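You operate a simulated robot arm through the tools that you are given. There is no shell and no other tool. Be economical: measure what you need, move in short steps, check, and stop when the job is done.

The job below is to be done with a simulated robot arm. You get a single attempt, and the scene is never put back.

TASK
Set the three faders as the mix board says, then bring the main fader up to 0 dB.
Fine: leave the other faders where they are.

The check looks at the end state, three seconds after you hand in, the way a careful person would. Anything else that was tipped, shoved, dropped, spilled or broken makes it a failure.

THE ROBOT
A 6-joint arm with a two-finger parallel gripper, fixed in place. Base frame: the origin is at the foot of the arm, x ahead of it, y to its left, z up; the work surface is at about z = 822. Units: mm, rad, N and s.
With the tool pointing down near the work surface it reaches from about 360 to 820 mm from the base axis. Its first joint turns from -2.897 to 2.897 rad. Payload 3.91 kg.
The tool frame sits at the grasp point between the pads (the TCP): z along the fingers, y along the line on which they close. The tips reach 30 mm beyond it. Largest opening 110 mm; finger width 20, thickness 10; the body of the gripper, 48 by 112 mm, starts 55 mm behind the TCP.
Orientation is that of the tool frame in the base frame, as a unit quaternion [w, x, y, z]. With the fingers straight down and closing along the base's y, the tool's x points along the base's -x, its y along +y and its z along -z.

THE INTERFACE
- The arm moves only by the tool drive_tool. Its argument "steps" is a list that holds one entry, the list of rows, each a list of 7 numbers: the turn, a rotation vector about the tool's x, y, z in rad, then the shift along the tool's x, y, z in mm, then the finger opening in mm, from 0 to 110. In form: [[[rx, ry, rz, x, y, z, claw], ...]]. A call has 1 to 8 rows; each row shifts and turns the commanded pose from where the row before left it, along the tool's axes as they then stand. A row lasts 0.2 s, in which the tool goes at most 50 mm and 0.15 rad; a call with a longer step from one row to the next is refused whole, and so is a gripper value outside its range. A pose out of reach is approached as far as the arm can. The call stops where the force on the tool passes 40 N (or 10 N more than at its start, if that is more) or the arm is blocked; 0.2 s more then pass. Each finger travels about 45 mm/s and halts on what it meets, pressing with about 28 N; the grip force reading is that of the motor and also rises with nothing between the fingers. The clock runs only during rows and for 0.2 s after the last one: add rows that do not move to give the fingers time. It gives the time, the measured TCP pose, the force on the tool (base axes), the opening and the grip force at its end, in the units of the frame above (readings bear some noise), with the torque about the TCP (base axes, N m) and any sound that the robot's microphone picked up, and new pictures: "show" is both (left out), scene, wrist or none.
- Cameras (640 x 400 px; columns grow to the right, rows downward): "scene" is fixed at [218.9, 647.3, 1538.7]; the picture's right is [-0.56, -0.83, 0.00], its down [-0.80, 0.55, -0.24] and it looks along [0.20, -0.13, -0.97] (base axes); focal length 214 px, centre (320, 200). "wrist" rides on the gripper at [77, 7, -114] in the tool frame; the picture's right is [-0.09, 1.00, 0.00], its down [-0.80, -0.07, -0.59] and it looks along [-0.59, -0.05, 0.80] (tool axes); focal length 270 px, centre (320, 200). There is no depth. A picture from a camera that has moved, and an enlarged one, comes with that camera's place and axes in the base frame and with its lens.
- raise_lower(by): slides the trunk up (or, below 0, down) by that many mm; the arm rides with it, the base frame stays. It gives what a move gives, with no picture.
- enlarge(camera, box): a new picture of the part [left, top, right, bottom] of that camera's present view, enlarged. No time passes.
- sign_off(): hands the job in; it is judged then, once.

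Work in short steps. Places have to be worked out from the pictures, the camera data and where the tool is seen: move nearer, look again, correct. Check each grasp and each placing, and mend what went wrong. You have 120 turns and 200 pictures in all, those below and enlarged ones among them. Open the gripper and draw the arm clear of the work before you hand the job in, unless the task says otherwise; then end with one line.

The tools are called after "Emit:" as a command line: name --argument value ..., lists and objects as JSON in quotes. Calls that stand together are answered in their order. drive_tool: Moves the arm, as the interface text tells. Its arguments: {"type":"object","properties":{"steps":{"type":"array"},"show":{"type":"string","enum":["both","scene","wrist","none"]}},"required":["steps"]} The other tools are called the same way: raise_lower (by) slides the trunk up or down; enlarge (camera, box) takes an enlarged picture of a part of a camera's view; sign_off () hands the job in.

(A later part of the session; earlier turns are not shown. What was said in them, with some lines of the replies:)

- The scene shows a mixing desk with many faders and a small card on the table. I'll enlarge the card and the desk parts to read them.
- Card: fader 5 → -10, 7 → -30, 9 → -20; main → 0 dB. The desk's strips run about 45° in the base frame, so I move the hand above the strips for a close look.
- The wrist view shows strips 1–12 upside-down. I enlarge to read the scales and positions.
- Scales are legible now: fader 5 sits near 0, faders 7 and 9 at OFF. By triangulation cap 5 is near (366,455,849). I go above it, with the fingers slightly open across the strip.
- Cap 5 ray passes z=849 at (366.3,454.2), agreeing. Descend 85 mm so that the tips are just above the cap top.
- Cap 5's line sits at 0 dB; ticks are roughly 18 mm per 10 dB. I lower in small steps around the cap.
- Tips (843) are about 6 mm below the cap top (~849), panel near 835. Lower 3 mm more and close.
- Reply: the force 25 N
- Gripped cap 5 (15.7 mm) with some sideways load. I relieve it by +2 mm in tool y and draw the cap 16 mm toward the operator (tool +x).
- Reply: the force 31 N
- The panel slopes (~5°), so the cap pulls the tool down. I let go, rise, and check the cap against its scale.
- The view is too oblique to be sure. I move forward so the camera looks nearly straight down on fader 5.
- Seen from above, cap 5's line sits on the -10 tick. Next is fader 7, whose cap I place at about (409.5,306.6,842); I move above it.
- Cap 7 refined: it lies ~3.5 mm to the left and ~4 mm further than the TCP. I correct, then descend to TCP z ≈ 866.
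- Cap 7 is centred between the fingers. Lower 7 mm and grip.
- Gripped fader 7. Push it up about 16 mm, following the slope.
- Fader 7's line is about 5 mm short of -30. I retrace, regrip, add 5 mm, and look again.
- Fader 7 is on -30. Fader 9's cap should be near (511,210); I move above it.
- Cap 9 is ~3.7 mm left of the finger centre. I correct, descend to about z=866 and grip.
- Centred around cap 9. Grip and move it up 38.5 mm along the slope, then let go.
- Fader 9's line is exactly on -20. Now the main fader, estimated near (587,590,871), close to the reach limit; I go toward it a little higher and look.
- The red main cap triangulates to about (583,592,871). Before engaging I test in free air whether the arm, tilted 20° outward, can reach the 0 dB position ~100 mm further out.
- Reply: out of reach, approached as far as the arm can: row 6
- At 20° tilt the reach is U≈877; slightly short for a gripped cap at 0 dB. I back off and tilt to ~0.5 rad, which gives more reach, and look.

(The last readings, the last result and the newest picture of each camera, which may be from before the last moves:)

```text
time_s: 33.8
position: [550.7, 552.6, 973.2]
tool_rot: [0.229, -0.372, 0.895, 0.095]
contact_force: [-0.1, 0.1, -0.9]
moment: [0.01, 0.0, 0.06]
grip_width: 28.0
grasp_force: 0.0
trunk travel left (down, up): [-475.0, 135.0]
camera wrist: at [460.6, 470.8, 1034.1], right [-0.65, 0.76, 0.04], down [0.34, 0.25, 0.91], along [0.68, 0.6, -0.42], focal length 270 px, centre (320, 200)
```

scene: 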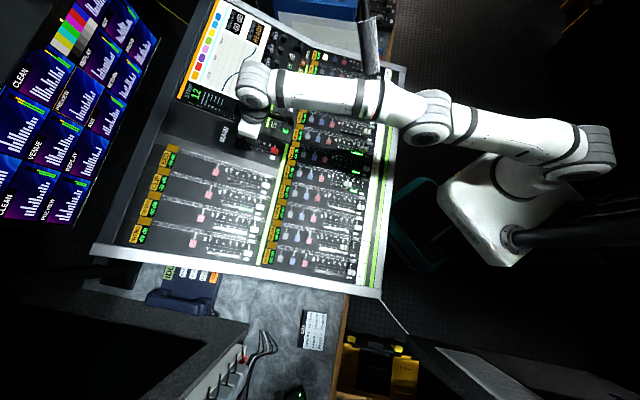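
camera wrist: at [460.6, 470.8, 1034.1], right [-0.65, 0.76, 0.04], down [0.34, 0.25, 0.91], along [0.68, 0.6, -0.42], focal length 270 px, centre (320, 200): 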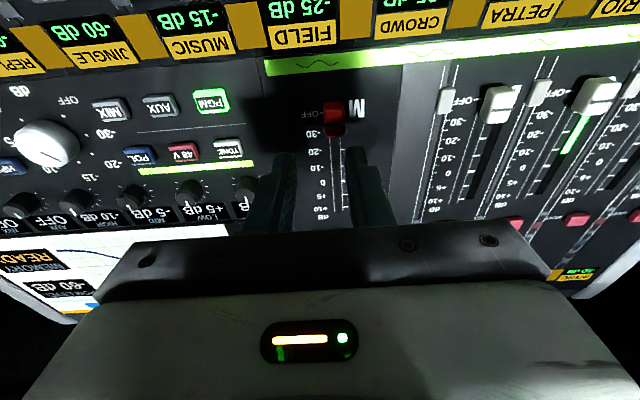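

Cap is almost on the tool's approach axis, ~9 mm to the right in the image (+y). I correct and advance 50 mm along the tool axis.

Emit:
drive_tool --steps '[[[0, 0, 0, 0, 9, 0, 32], [0, 0, 0, 0, 0, 25, 32], [0, 0, 0, 0, 0, 25, 32], [0, 0, 0, 0, 0, 0, 32]]]' --show "wrist"

Emit:
enlarge --camera "wrist" --box '[220, 70, 420, 200]'

```text
time_s: 34.8
position: [560.7, 574.9, 927.6]
tool_rot: [0.228, -0.371, 0.895, 0.095]
contact_force: [0.5, -0.2, -0.1]
moment: [-0.01, 0.0, 0.01]
grip_width: 32.2
grasp_force: 0.0
trunk travel left (down, up): [-475.0, 135.0]
camera wrist: at [471.0, 494.5, 990.1], right [-0.65, 0.76, 0.04], down [0.35, 0.25, 0.91], along [0.68, 0.6, -0.42], focal length 270 px, centre (320, 200)
```

wrist: 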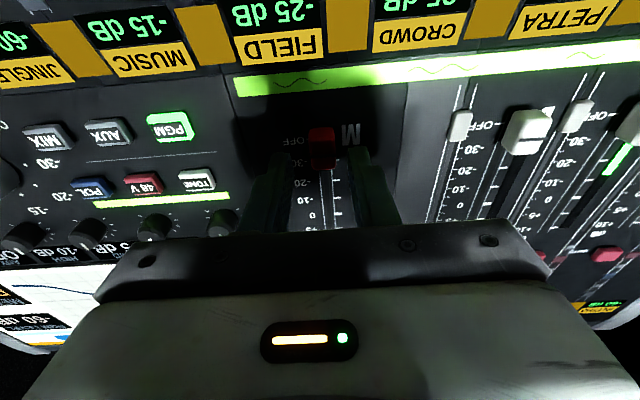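

```text
3.08 times, centred on (320, 135) of wrist
camera zoom: at [471.0, 494.5, 990.1], right [-0.65, 0.76, 0.04], down [0.35, 0.25, 0.91], along [0.68, 0.6, -0.42], focal length 832 px, centre (320, 400)
```

zoom: 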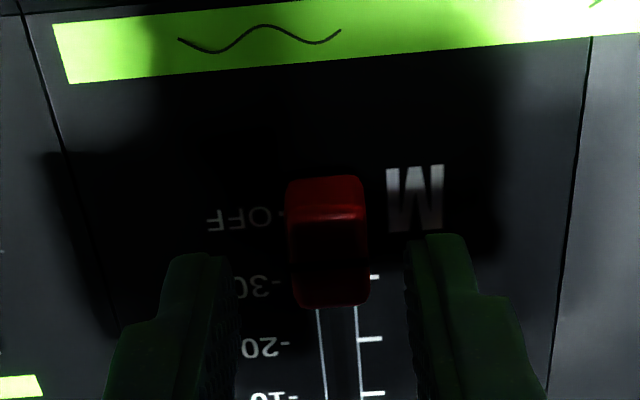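

Well centred. Advance 28 mm more, cautiously.

Emit:
drive_tool --steps '[[[0, 0, 0, 0, 0.5, 15, 32], [0, 0, 0, 0, 0, 8, 32], [0, 0, 0, 0, 0, 5, 32], [0, 0, 0, 0, 0, 0, 32]]]'

Emit:
enlarge --camera "wrist" --box '[220, 70, 420, 200]'

```text
time_s: 35.8
position: [568.2, 583.2, 907.2]
tool_rot: [0.229, -0.372, 0.894, 0.096]
contact_force: [-8.9, -9.8, 11.5]
moment: [-0.31, 0.13, -0.01]
grip_width: 31.9
grasp_force: 0.2
trunk travel left (down, up): [-475.0, 135.0]
camera wrist: at [478.7, 502.5, 968.5], right [-0.65, 0.76, 0.04], down [0.34, 0.24, 0.91], along [0.68, 0.6, -0.42], focal length 270 px, centre (320, 200)
```

scene: 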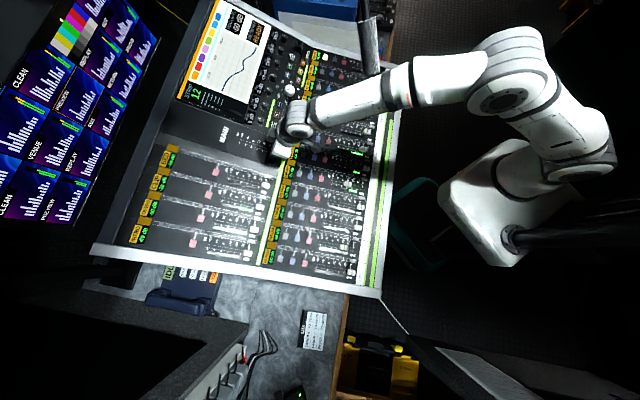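
wrist: 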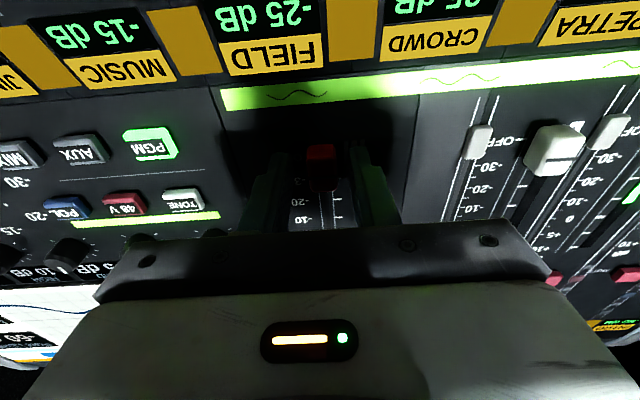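

```text
3.08 times, centred on (320, 135) of wrist
camera zoom: at [478.7, 502.5, 968.5], right [-0.65, 0.76, 0.04], down [0.34, 0.24, 0.91], along [0.68, 0.6, -0.42], focal length 832 px, centre (320, 400)
```

zoom: 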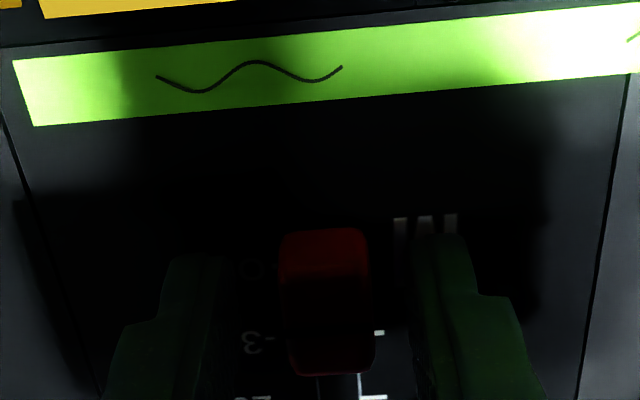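

Fingertips touched the panel lightly (panel ~876, cap top ~887 here). I back off 2.5 mm and close on the cap.

Emit:
drive_tool --steps '[[[0, 0, 0, 0, 0, -4, 32], [0, 0, 0, 0, 0, 0, 32]]]' --show "none"

```text
time_s: 36.4
position: [567.5, 584.6, 907.2]
tool_rot: [0.228, -0.372, 0.895, 0.095]
contact_force: [0.2, 0.8, 2.1]
moment: [-0.01, -0.08, 0.0]
grip_width: 31.8
grasp_force: 0.3
trunk travel left (down, up): [-475.0, 135.0]
```

Emit:
drive_tool --steps '[[[0, 0, 0, 0, 0, -1.5, 32], [0, 0, 0, 0, 0, 0, 14], [0, 0, 0, 0, 0, 0, 10], [0, 0, 0, 0, 0, 0, 10], [0, 0, 0, 0, 0, 0, 10]]]' --show "wrist"

Emit:
enlarge --camera "wrist" --box '[220, 70, 420, 200]'

```text
time_s: 37.6
position: [566.8, 584.6, 908.6]
tool_rot: [0.228, -0.372, 0.895, 0.094]
contact_force: [-7.7, 6.8, -1.1]
moment: [0.06, 0.32, -0.03]
grip_width: 16.0
grasp_force: 44.5
trunk travel left (down, up): [-475.0, 135.0]
camera wrist: at [477.1, 503.1, 970.7], right [-0.65, 0.76, 0.04], down [0.35, 0.25, 0.91], along [0.68, 0.6, -0.42], focal length 270 px, centre (320, 200)
```

wrist: 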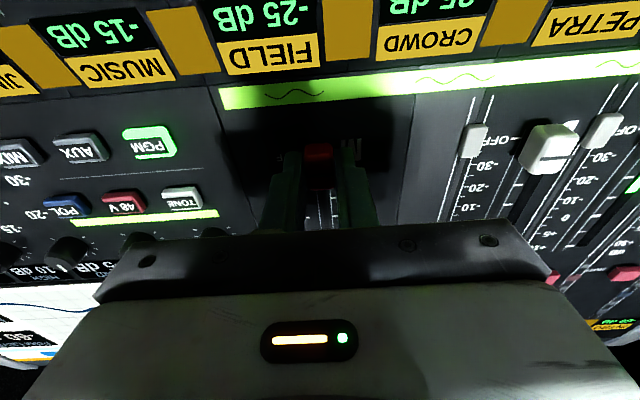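

```text
3.08 times, centred on (320, 135) of wrist
camera zoom: at [477.1, 503.1, 970.7], right [-0.65, 0.76, 0.04], down [0.35, 0.25, 0.91], along [0.68, 0.6, -0.42], focal length 832 px, centre (320, 400)
```

zoom: 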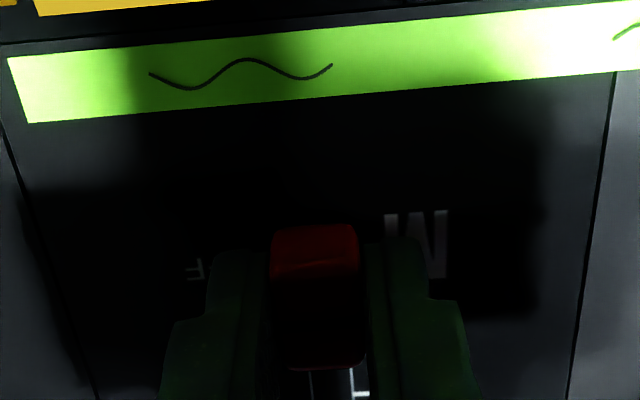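

Main cap gripped. I push it up the slope ~32 mm first, watching the force.

Emit:
drive_tool --steps '[[[0, 0, 0, -7.48, 0, 2.99, 10], [0, 0, 0, -7.48, 0, 2.99, 10], [0, 0, 0, -7.48, 0, 2.99, 10], [0, 0, 0, -7.48, 0, 2.99, 10], [0, 0, 0, 0, 0, 0, 10]]]' --show "wrist"

```text
time_s: 38.8
position: [587.7, 606.4, 919.4]
tool_rot: [0.232, -0.37, 0.894, 0.095]
contact_force: [-17.5, -0.4, 32.4]
moment: [0.49, 0.07, -0.36]
grip_width: 15.8
grasp_force: 45.0
trunk travel left (down, up): [-475.0, 135.0]
camera wrist: at [497.6, 523.7, 980.1], right [-0.65, 0.76, 0.04], down [0.34, 0.24, 0.91], along [0.68, 0.61, -0.41], focal length 270 px, centre (320, 200)
```

wrist: 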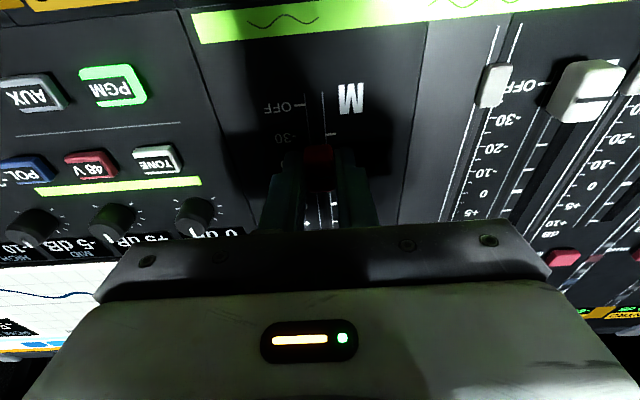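

The panel here slopes ~20°, so the tool is being lifted. I relieve the load, then follow the steeper slope.

Emit:
drive_tool --steps '[[[0, 0, 0, -2.9, 1, -5.3, 10], [0, 0, 0, 0, 0, 0, 10]]]' --show "none"

Emit:
drive_tool --steps '[[[0, 0, 0, -7.91, 0, 1.2, 10], [0, 0, 0, -7.91, 0, 1.2, 10], [0, 0, 0, -7.91, 0, 1.2, 10], [0, 0, 0, 0, 0, 0, 10]]]'

Emit:
enlarge --camera "wrist" --box '[220, 70, 420, 200]'

```text
time_s: 39.4
position: [589.1, 606.2, 920.1]
tool_rot: [0.228, -0.372, 0.895, 0.094]
contact_force: [-12.1, -0.2, 13.7]
moment: [1.04, -0.68, -0.05]
grip_width: 15.8
grasp_force: 45.1
trunk travel left (down, up): [-475.0, 135.0]
```

```text
time_s: 40.4
position: [603.7, 621.8, 929.3]
tool_rot: [0.229, -0.371, 0.895, 0.095]
contact_force: [-10.4, -1.0, 15.9]
moment: [-0.86, 1.06, -0.08]
grip_width: 15.5
grasp_force: 45.2
trunk travel left (down, up): [-475.0, 135.0]
camera wrist: at [514.4, 540.6, 990.8], right [-0.65, 0.76, 0.04], down [0.34, 0.24, 0.91], along [0.68, 0.6, -0.42], focal length 270 px, centre (320, 200)
```

scene: 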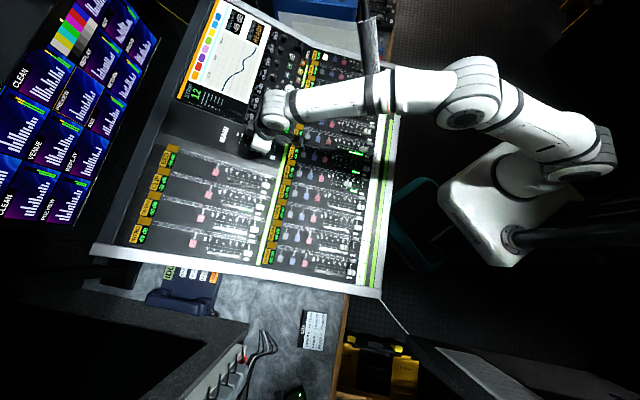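
wrist: 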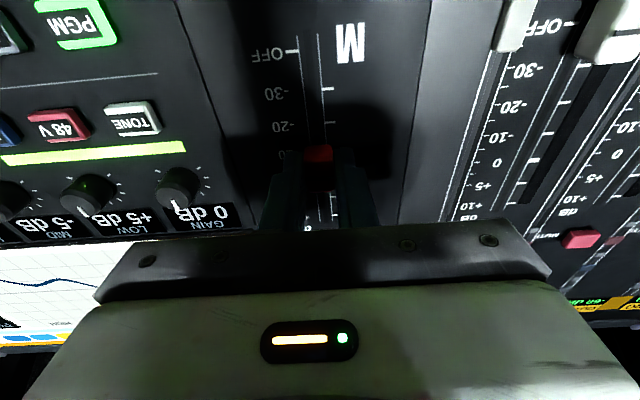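

```text
3.08 times, centred on (320, 135) of wrist
camera zoom: at [514.4, 540.6, 990.8], right [-0.65, 0.76, 0.04], down [0.34, 0.24, 0.91], along [0.68, 0.6, -0.42], focal length 832 px, centre (320, 400)
```

zoom: 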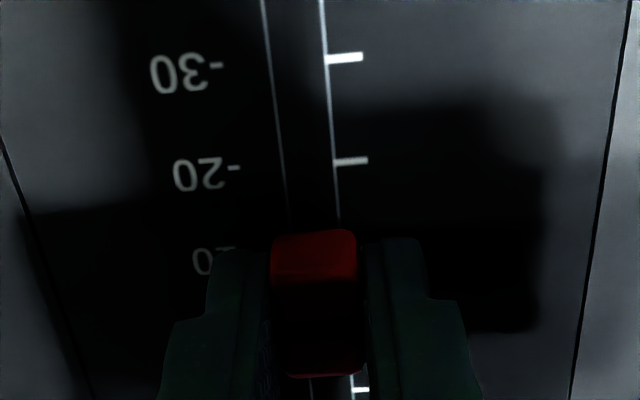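

Path so far ~56 mm, which should be about -10 dB. Push 16 mm more, then release and view.

Emit:
drive_tool --steps '[[[0, 0, 0, -5.7, 0, -0.2, 10], [0, 0, 0, -5.3, 0, 0.3, 10], [0, 0, 0, -5.3, 0, 0.8, 10], [0, 0, 0, 0, 0, 0, 10]]]' --show "wrist"

Emit:
enlarge --camera "wrist" --box '[220, 70, 420, 200]'

```text
time_s: 41.4
position: [614.6, 632.9, 935.3]
tool_rot: [0.23, -0.371, 0.894, 0.096]
contact_force: [-8.8, 2.7, 10.0]
moment: [0.13, 0.18, -0.03]
grip_width: 15.7
grasp_force: 45.1
trunk travel left (down, up): [-475.0, 135.0]
camera wrist: at [525.3, 551.4, 997.3], right [-0.65, 0.76, 0.04], down [0.34, 0.24, 0.91], along [0.68, 0.6, -0.42], focal length 270 px, centre (320, 200)
```

wrist: 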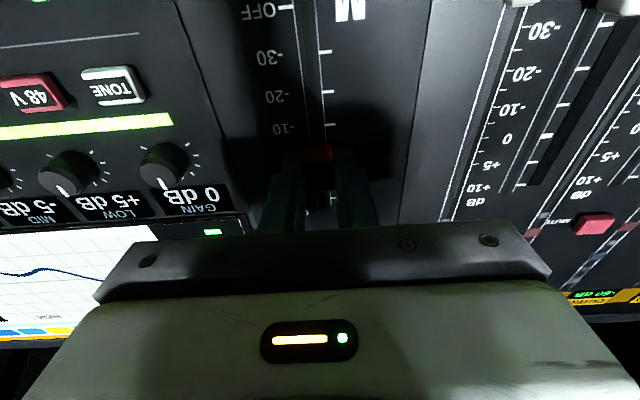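

```text
3.08 times, centred on (320, 135) of wrist
camera zoom: at [525.3, 551.4, 997.3], right [-0.65, 0.76, 0.04], down [0.34, 0.24, 0.91], along [0.68, 0.6, -0.42], focal length 832 px, centre (320, 400)
```

zoom: 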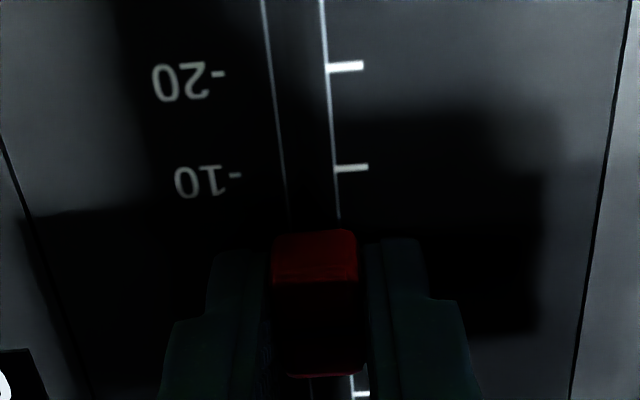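

Total path is ~73 mm, which should be 0 dB. I release, back off along the tool axis, and return to vertical for a check view.

Emit:
drive_tool --steps '[[[0, 0, 0, 0, 0, 0, 32], [0, 0, 0, 0, 0, 0, 32], [0, 0, 0, 0, 0, -20, 32], [0, 0, 0, 0, 0, -40, 32], [0, 0, 0, 0, 0, -40, 80], [0, 0, 0, 20, 0, -30, 110]]]' --show "none"

Emit:
drive_tool --steps '[[[0, 0.13, 0, 0, 0, 0, 110], [0, 0.13, 0, 0, 0, 0, 110], [0, 0.13, 0, 0, 0, 0, 110], [0, 0.11, 0, 0, 0, 0, 110], [0, 0, 0, 0, 0, -30, 110], [0, 0, 0, 0, 0, 0, 110]]]'

```text
time_s: 42.8
position: [559.4, 574.3, 1039.9]
tool_rot: [0.229, -0.371, 0.895, 0.094]
contact_force: [0.1, -0.1, -0.6]
moment: [0.01, 0.0, -0.01]
grip_width: 83.8
grasp_force: 0.1
trunk travel left (down, up): [-475.0, 135.0]
```

```text
time_s: 44.2
position: [545.7, 560.0, 1064.6]
tool_rot: [0.0, -0.382, 0.924, 0.0]
contact_force: [0.4, -1.1, -0.5]
moment: [0.04, 0.0, -0.02]
grip_width: 110.0
grasp_force: 0.1
out of reach, approached as far as the arm can: row 4, 5
trunk travel left (down, up): [-475.0, 135.0]
camera wrist: at [488.2, 511.2, 1177.9], right [-0.64, 0.77, 0.0], down [0.62, 0.52, 0.59], along [0.45, 0.38, -0.81], focal length 270 px, centre (320, 200)
```

scene: 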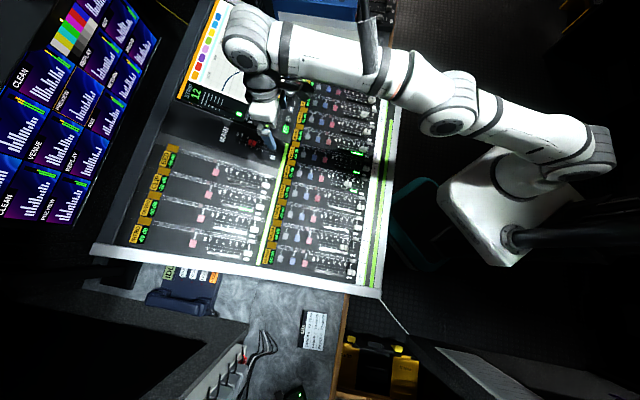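
wrist: 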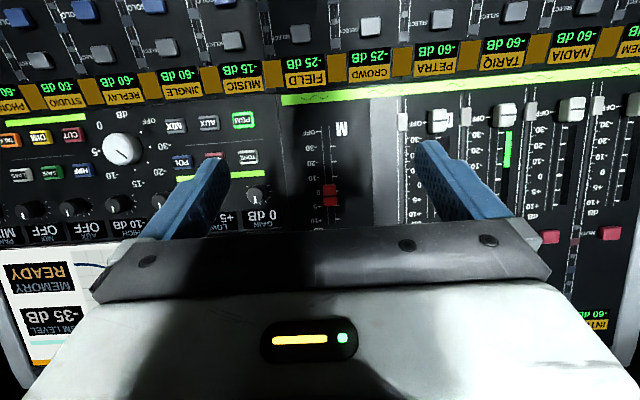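

The cap is visible now, and the screen's PGM level changed to -35 dB. I enlarge the scale and the screen.

Emit:
enlarge --camera "wrist" --box '[290, 120, 370, 230]'

Emit:
enlarge --camera "wrist" --box '[0, 240, 120, 370]'

Emit:
enlarge --camera "scene" --box '[200, 110, 300, 180]'

```text
3.64 times, centred on (330, 175) of wrist
camera zoom: at [488.2, 511.2, 1177.9], right [-0.64, 0.77, 0.0], down [0.62, 0.52, 0.59], along [0.45, 0.38, -0.81], focal length 983 px, centre (284, 291)
```

zoom: 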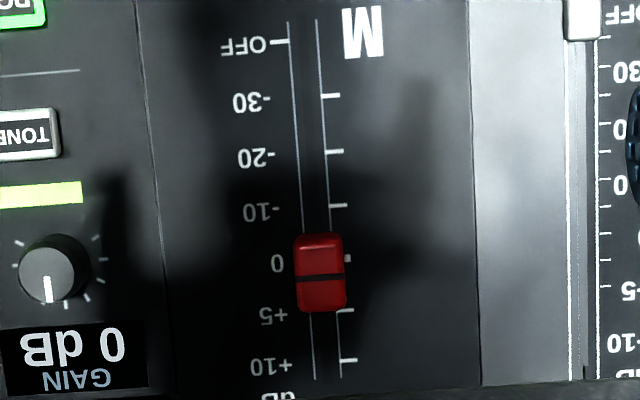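

```text
3.08 times, centred on (60, 305) of wrist
camera zoom: at [488.2, 511.2, 1177.9], right [-0.64, 0.77, 0.0], down [0.62, 0.52, 0.59], along [0.45, 0.38, -0.81], focal length 832 px, centre (1120, -123)
```

zoom: 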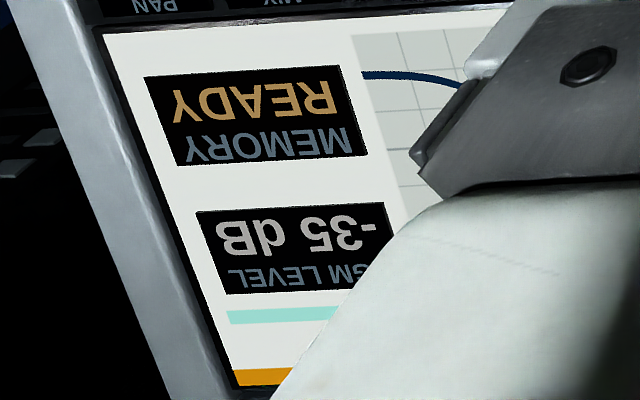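

```text
5.71 times, centred on (250, 145) of scene
camera zoom: at [218.9, 647.3, 1538.7], right [-0.56, -0.83, 0.0], down [-0.8, 0.55, -0.24], along [0.2, -0.13, -0.97], focal length 1226 px, centre (720, 514)
```

zoom: 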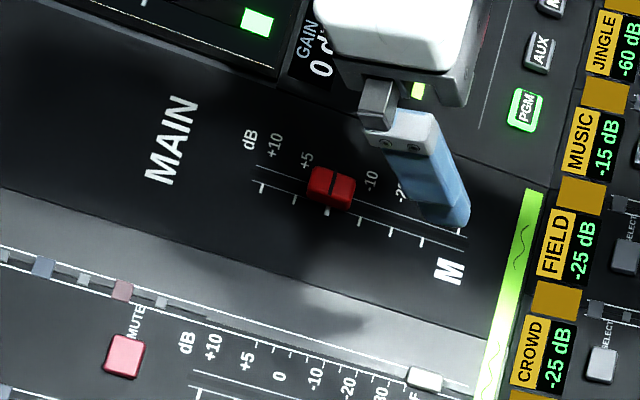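

The scene camera looks almost normal to this panel and shows the line at 0 dB; the wrist view suggests perhaps +0.8 dB. I draw the arm away for a clear scene view.

Emit:
drive_tool --steps '[[[0, 0, 0, 34, -34, -10, 110], [0, 0, 0, 34, -34, -10, 110], [0, 0, 0, 34, -34, -10, 110], [0, 0, 0, 34, -34, -10, 110], [0, 0, 0, 34, -34, -10, 110], [0, 0, 0, 34, -34, -10, 110], [0, 0, 0, 34, -30, 0, 110], [0, 0, 0, 0, 0, 0, 110]]]'

Emit:
enlarge --camera "scene" --box '[230, 130, 290, 170]'

Emit:
enlarge --camera "scene" --box '[320, 90, 400, 220]'

```text
time_s: 46.0
position: [543.4, 225.7, 1124.9]
tool_rot: [0.001, -0.384, 0.923, 0.0]
contact_force: [-0.9, 0.1, -0.4]
moment: [0.03, 0.0, 0.01]
grip_width: 110.1
grasp_force: 0.1
trunk travel left (down, up): [-475.0, 135.0]
camera wrist: at [485.7, 176.3, 1237.8], right [-0.64, 0.77, 0.0], down [0.62, 0.52, 0.59], along [0.45, 0.38, -0.8], focal length 270 px, centre (320, 200)
```

scene: 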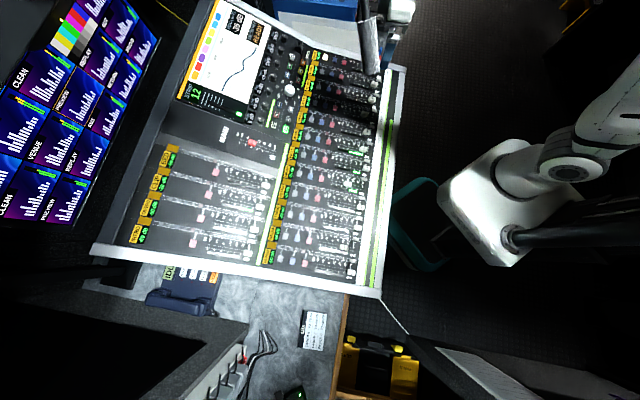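
wrist: 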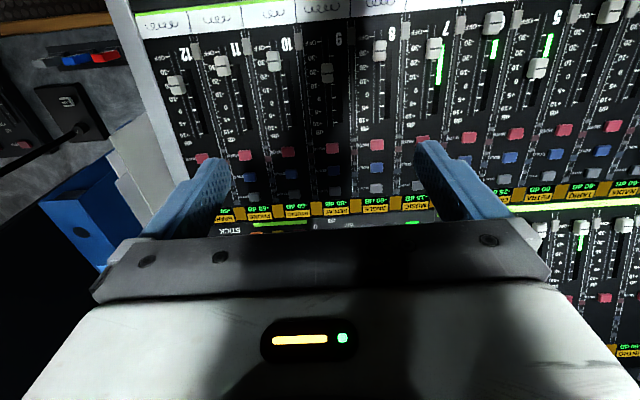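

```text
10.00 times, centred on (260, 150) of scene
camera zoom: at [218.9, 647.3, 1538.7], right [-0.56, -0.83, 0.0], down [-0.8, 0.55, -0.24], along [0.2, -0.13, -0.97], focal length 2145 px, centre (920, 700)
```

zoom: 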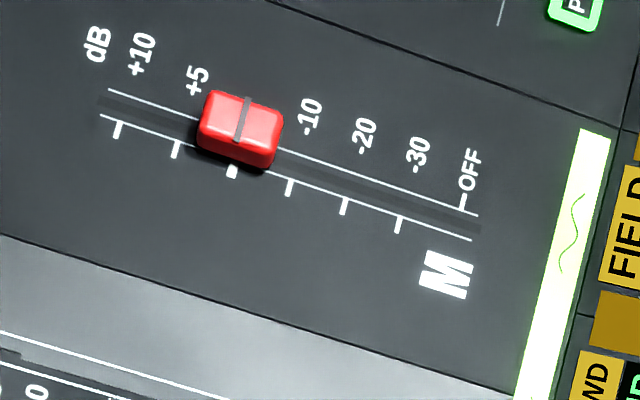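

```text
3.08 times, centred on (360, 155) of scene
camera zoom: at [218.9, 647.3, 1538.7], right [-0.56, -0.83, 0.0], down [-0.8, 0.55, -0.24], along [0.2, -0.13, -0.97], focal length 660 px, centre (197, 338)
```

zoom: 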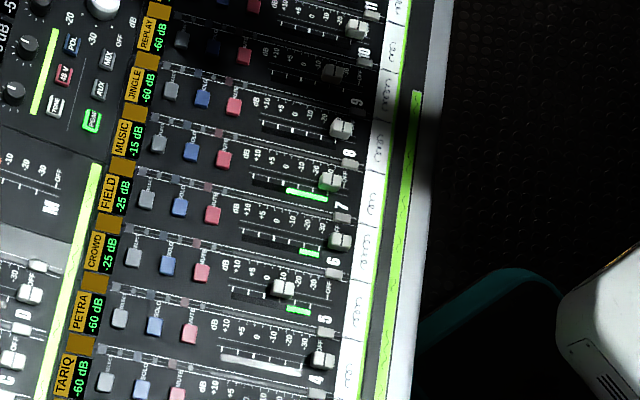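

The scene view hints the main may be 1–2 mm above 0. I take a higher wrist view, more nearly normal to the main panel, to verify; faders 5, 7, 9 look right.

Emit:
drive_tool --steps '[[[0, 0, 0, -32.3, 32.7, -5, 110], [0, 0, 0, -32.3, 32.7, -5, 110], [0, 0, 0, -32.3, 32.7, -5, 110], [0, 0, 0, -32.3, 32.7, -5, 110], [0, 0, 0, -32.3, 32.7, -5, 110], [0, 0, 0, -32.3, 32.7, -5, 110], [0, 0, 0, -32.3, 32.7, -5, 110], [0, 0, 0, 0, 0, 0, 110]]]' --show "wrist"

```text
time_s: 47.8
position: [529.1, 534.1, 1150.7]
tool_rot: [-0.001, -0.383, 0.924, 0.0]
contact_force: [0.4, 0.1, -0.7]
moment: [-0.02, 0.02, 0.0]
grip_width: 109.8
grasp_force: 0.1
out of reach, approached as far as the arm can: row 7
trunk travel left (down, up): [-475.0, 135.0]
camera wrist: at [470.8, 485.1, 1263.5], right [-0.64, 0.77, 0.0], down [0.62, 0.52, 0.59], along [0.45, 0.38, -0.81], focal length 270 px, centre (320, 200)
```

wrist: 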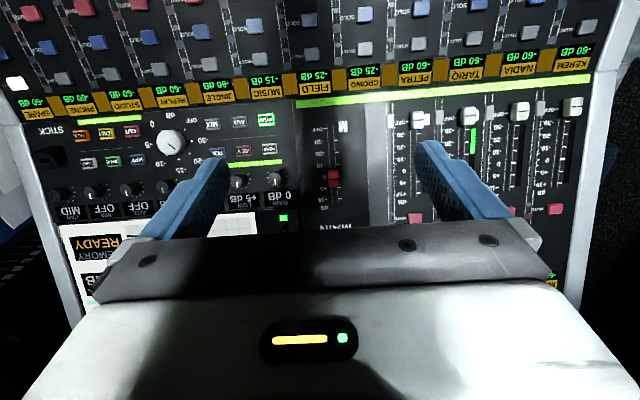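

Emit:
enlarge --camera "wrist" --box '[300, 115, 380, 235]'

Emit:
enlarge --camera "wrist" --box '[310, 150, 360, 200]'

Emit:
enlarge --camera "wrist" --box '[390, 90, 600, 170]'

```text
3.33 times, centred on (340, 175) of wrist
camera zoom: at [470.8, 485.1, 1263.5], right [-0.64, 0.77, 0.0], down [0.62, 0.52, 0.59], along [0.45, 0.38, -0.81], focal length 901 px, centre (253, 283)
```

zoom: 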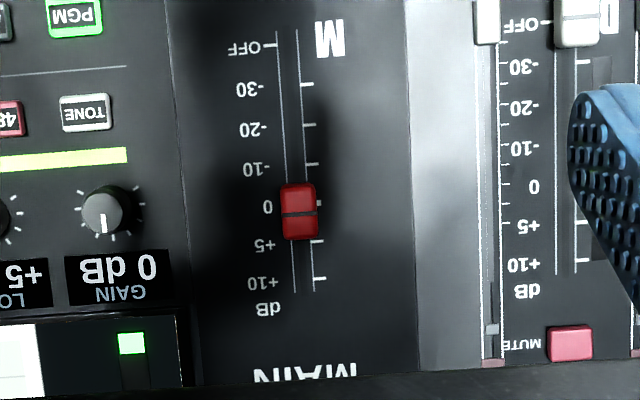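

```text
8.00 times, centred on (335, 175) of wrist
camera zoom: at [470.8, 485.1, 1263.5], right [-0.64, 0.77, 0.0], down [0.62, 0.52, 0.59], along [0.45, 0.38, -0.81], focal length 2162 px, centre (200, 400)
```

zoom: 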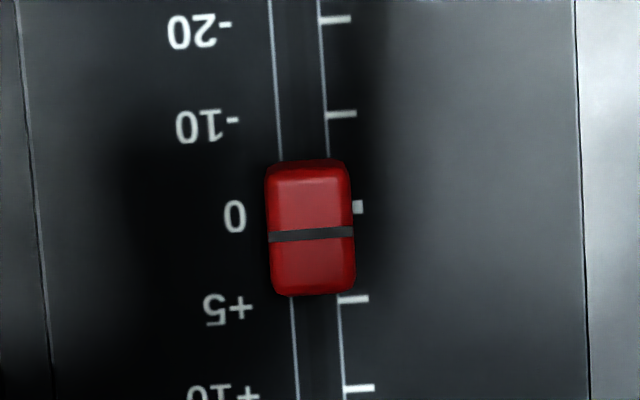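

```text
3.05 times, centred on (495, 130) of wrist
camera zoom: at [470.8, 485.1, 1263.5], right [-0.64, 0.77, 0.0], down [0.62, 0.52, 0.59], along [0.45, 0.38, -0.81], focal length 824 px, centre (-213, 413)
```

zoom: 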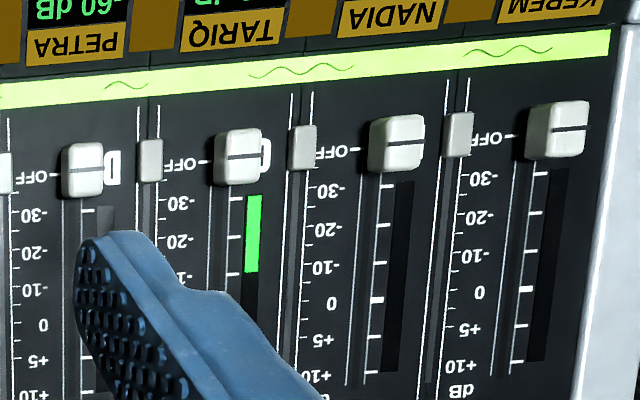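

Correcting for parallax the main sits about 2 mm (≈+0.6 dB) above 0, so I'll trim it. I tilt again and approach along the same axis to 40 mm short of the grip pose.

Emit:
drive_tool --steps '[[[0, -0.125, 0, 0, 0, 0, 32], [0, -0.125, 0, 0, 0, 0, 32], [0, -0.125, 0, 0, 0, 0, 32], [0, -0.125, 0, 0, 0, 0, 32], [0, 0, 0, 0, 0, 0, 32]]]' --show "none"

```text
time_s: 49.0
position: [530.1, 533.1, 1152.2]
tool_rot: [0.229, -0.371, 0.895, 0.095]
contact_force: [-0.5, 0.7, 0.3]
moment: [-0.03, 0.0, 0.0]
grip_width: 32.1
grasp_force: 0.1
trunk travel left (down, up): [-475.0, 135.0]
```

Same orientation as before. Moving to 40 mm short of the grip pose.

Emit:
drive_tool --steps '[[[0, 0, 0, -2.3, 1.9, 42.5, 32], [0, 0, 0, -2.3, 1.9, 42.5, 32], [0, 0, 0, -2.3, 1.9, 42.5, 32], [0, 0, 0, -2.3, 1.9, 42.5, 32], [0, 0, 0, -2.2, 1.9, 42, 32], [0, 0, 0, 0, 0, 0, 32]]]' --show "wrist"

Emit:
enlarge --camera "wrist" --box '[220, 70, 420, 200]'

```text
time_s: 50.4
position: [599.6, 619.5, 969.7]
tool_rot: [0.229, -0.372, 0.895, 0.094]
contact_force: [-0.1, 0.7, -1.0]
moment: [-0.01, 0.01, 0.03]
grip_width: 31.8
grasp_force: 0.1
trunk travel left (down, up): [-475.0, 135.0]
camera wrist: at [509.8, 538.0, 1032.2], right [-0.65, 0.76, 0.04], down [0.35, 0.25, 0.91], along [0.68, 0.6, -0.42], focal length 270 px, centre (320, 200)
```

wrist: 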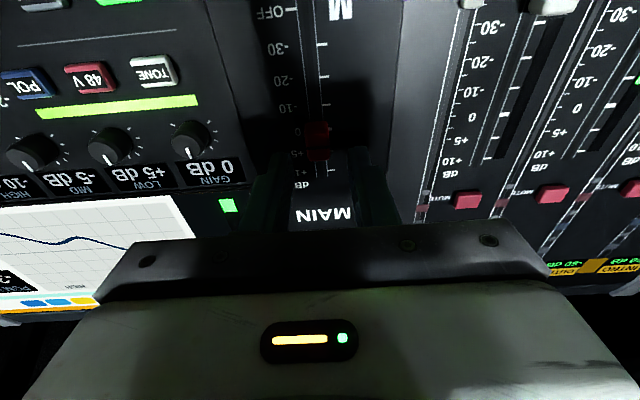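

```text
3.08 times, centred on (320, 135) of wrist
camera zoom: at [509.8, 538.0, 1032.2], right [-0.65, 0.76, 0.04], down [0.35, 0.25, 0.91], along [0.68, 0.6, -0.42], focal length 832 px, centre (320, 400)
```

zoom: 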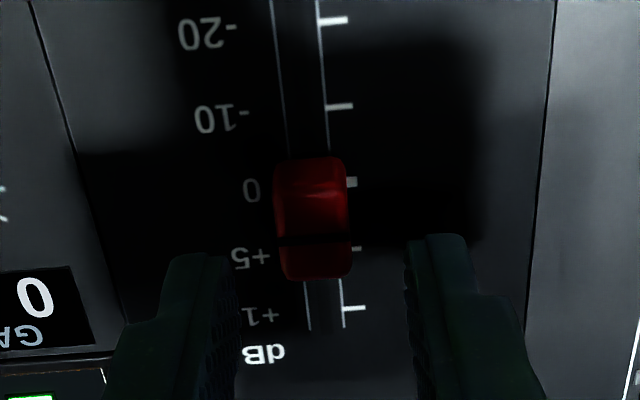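

Well aligned, cap ~2 mm to the left. I correct, advance 38 mm, and grip.

Emit:
drive_tool --steps '[[[0, 0, 0, 0, -1.5, 15, 32], [0, 0, 0, 0, 0, 12, 32], [0, 0, 0, 0, 0, 7, 32], [0, 0, 0, 0, 0, 4, 32], [0, 0, 0, 0, 0, 0, 32]]]' --show "none"

```text
time_s: 51.6
position: [614.2, 631.0, 937.8]
tool_rot: [0.229, -0.371, 0.895, 0.095]
contact_force: [-0.2, -0.4, 0.4]
moment: [0.0, 0.06, 0.01]
grip_width: 31.8
grasp_force: 0.0
trunk travel left (down, up): [-475.0, 135.0]
```

No contact. Close, then pull ~2.2 mm back down the slope.

Emit:
drive_tool --steps '[[[0, 0, 0, 0, 0, 1, 32], [0, 0, 0, 0, 0, 0, 14], [0, 0, 0, 0, 0, 0, 10], [0, 0, 0, 0, 0, 0, 10], [0, 0, 0, 0, 0, 0, 10]]]' --show "none"

Emit:
drive_tool --steps '[[[0, 0, 0, 1.1, 0, -0.15, 10], [0, 0, 0, 1.1, 0, -0.15, 10], [0, 0, 0, 0, 0, 0, 10], [0, 0, 0, 0, 0, 0, 10]]]' --show "none"

Emit:
drive_tool --steps '[[[0, 0, 0, 0, 0, 0, 32], [0, 0, 0, 0, 0, 0, 32], [0, 0, 0, 0, 0, -20, 32], [0, 0, 0, 0, 0, -40, 32], [0, 0, 0, 0, 0, -45, 80], [0, 0, 0, 0, 0, -45, 110], [0, 0, 0, 0, 0, -45, 110]]]' --show "none"

Emit:
drive_tool --steps '[[[0, 0.125, 0, 0, 0, 0, 110], [0, 0.125, 0, 0, 0, 0, 110], [0, 0.125, 0, 0, 0, 0, 110], [0, 0.125, 0, 0, 0, 0, 110], [0, 0, 0, 0, 0, 0, 110]]]' --show "wrist"

Emit:
enlarge --camera "wrist" --box '[310, 150, 360, 200]'

```text
time_s: 52.8
position: [613.4, 631.5, 936.6]
tool_rot: [0.228, -0.372, 0.895, 0.095]
contact_force: [-1.9, 2.1, -0.7]
moment: [0.1, 0.04, -0.09]
grip_width: 15.8
grasp_force: 45.0
trunk travel left (down, up): [-475.0, 135.0]
```

```text
time_s: 53.8
position: [612.6, 631.9, 936.7]
tool_rot: [0.228, -0.372, 0.895, 0.095]
contact_force: [-2.9, 4.6, -2.3]
moment: [0.2, -0.07, -0.08]
grip_width: 15.5
grasp_force: 45.1
trunk travel left (down, up): [-475.0, 135.0]
```

```text
time_s: 55.4
position: [545.3, 562.1, 1108.8]
tool_rot: [0.228, -0.371, 0.895, 0.095]
contact_force: [0.2, 0.5, -0.2]
moment: [0.02, 0.0, 0.03]
grip_width: 101.4
grasp_force: 0.1
trunk travel left (down, up): [-475.0, 135.0]
```

```text
time_s: 56.6
position: [537.9, 551.8, 1102.6]
tool_rot: [0.0, -0.384, 0.923, 0.0]
contact_force: [0.2, 0.0, 0.8]
moment: [-0.02, 0.0, 0.04]
grip_width: 110.1
grasp_force: 0.1
out of reach, approached as far as the arm can: row 4
trunk travel left (down, up): [-475.0, 135.0]
camera wrist: at [479.4, 502.9, 1215.1], right [-0.64, 0.77, 0.0], down [0.62, 0.52, 0.59], along [0.45, 0.38, -0.81], focal length 270 px, centre (320, 200)
```

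wrist: 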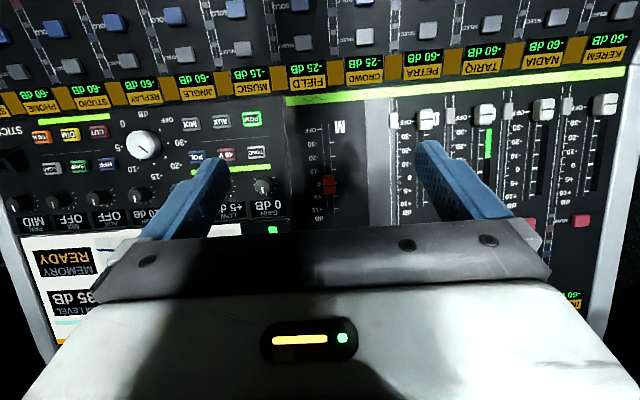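

```text
8.00 times, centred on (335, 175) of wrist
camera zoom: at [479.4, 502.9, 1215.1], right [-0.64, 0.77, 0.0], down [0.62, 0.52, 0.59], along [0.45, 0.38, -0.81], focal length 2162 px, centre (200, 400)
```

zoom: 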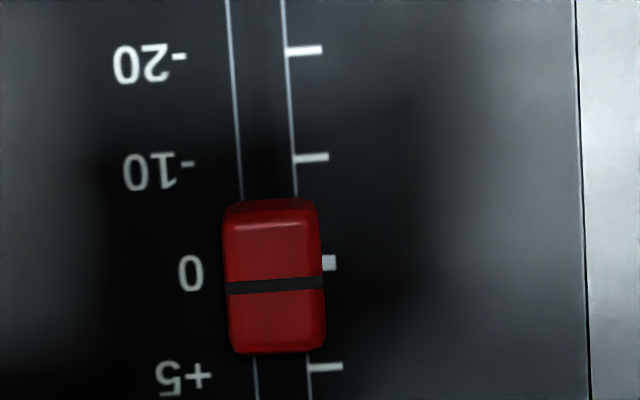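

The main line is now within ~0.7 mm of 0 dB after parallax. I draw the arm clear and do a last scene check.

Emit:
drive_tool --steps '[[[0, 0, 0, 34, -34, -8, 110], [0, 0, 0, 34, -34, -8, 110], [0, 0, 0, 34, -34, -8, 110], [0, 0, 0, 34, -34, 0, 110], [0, 0, 0, 34, -34, 0, 110], [0, 0, 0, 34, -34, 0, 110], [0, 0, 0, 34, -25, 0, 110], [0, 0, 0, 0, 0, 0, 110]]]'

Emit:
enlarge --camera "scene" --box '[230, 130, 290, 170]'

Emit:
enlarge --camera "wrist" --box '[150, 0, 640, 170]'

```text
time_s: 58.4
position: [531.7, 219.7, 1126.9]
tool_rot: [0.0, -0.383, 0.924, 0.0]
contact_force: [-0.7, 0.2, -0.3]
moment: [0.01, 0.0, 0.03]
grip_width: 110.1
grasp_force: 0.0
trunk travel left (down, up): [-475.0, 135.0]
camera wrist: at [473.8, 171.1, 1239.5], right [-0.64, 0.77, 0.0], down [0.62, 0.52, 0.59], along [0.45, 0.38, -0.8], focal length 270 px, centre (320, 200)
```

scene: 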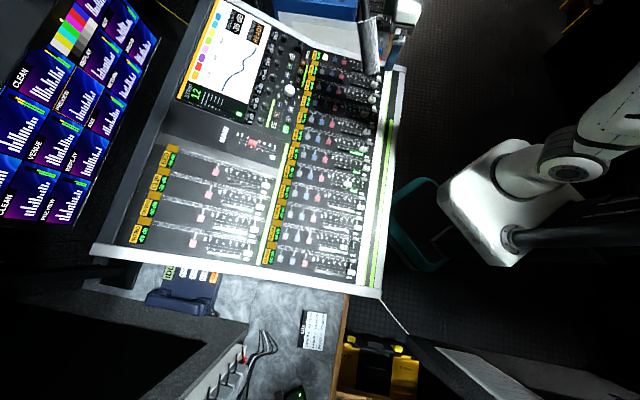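
wrist: 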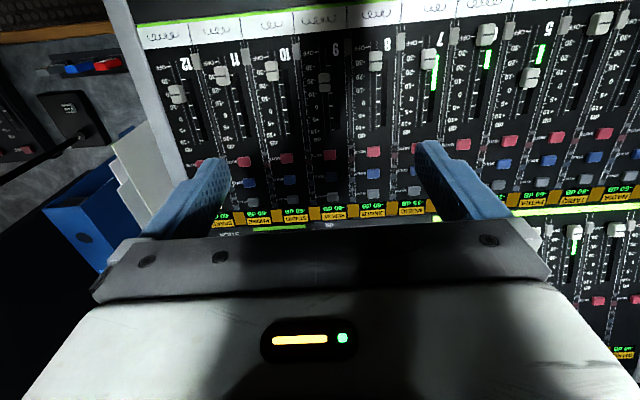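

```text
10.00 times, centred on (260, 150) of scene
camera zoom: at [218.9, 647.3, 1538.7], right [-0.56, -0.83, 0.0], down [-0.8, 0.55, -0.24], along [0.2, -0.13, -0.97], focal length 2145 px, centre (920, 700)
```

zoom: 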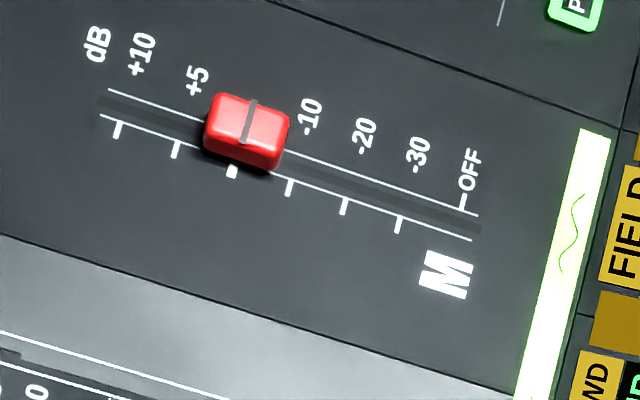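

```text
1.31 times, centred on (395, 85) of wrist
camera zoom: at [473.8, 171.1, 1239.5], right [-0.64, 0.77, 0.0], down [0.62, 0.52, 0.59], along [0.45, 0.38, -0.8], focal length 353 px, centre (222, 350)
```

zoom: 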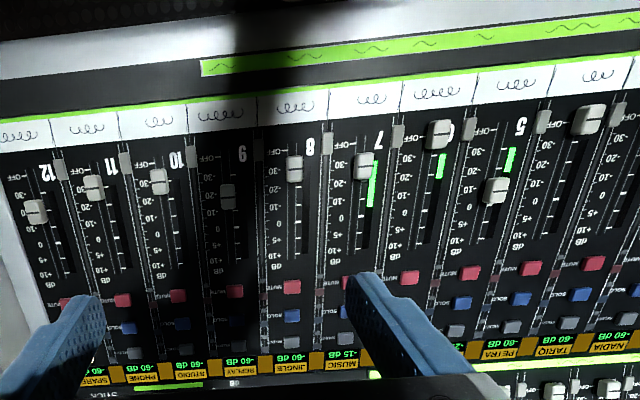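

Both views put the main on 0 dB, with faders 5, 7 and 9 at -10, -30 and -20 and the other faders where they were. The arm is clear and the gripper is open, so I hand in.

Emit:
sign_off

```text
The job is handed in.
```

Faders 5, 7 and 9 are set to -10, -30 and -20 dB and the main is at 0 dB, read by eye off the printed scales; the other faders look unmoved, and the job is handed in.
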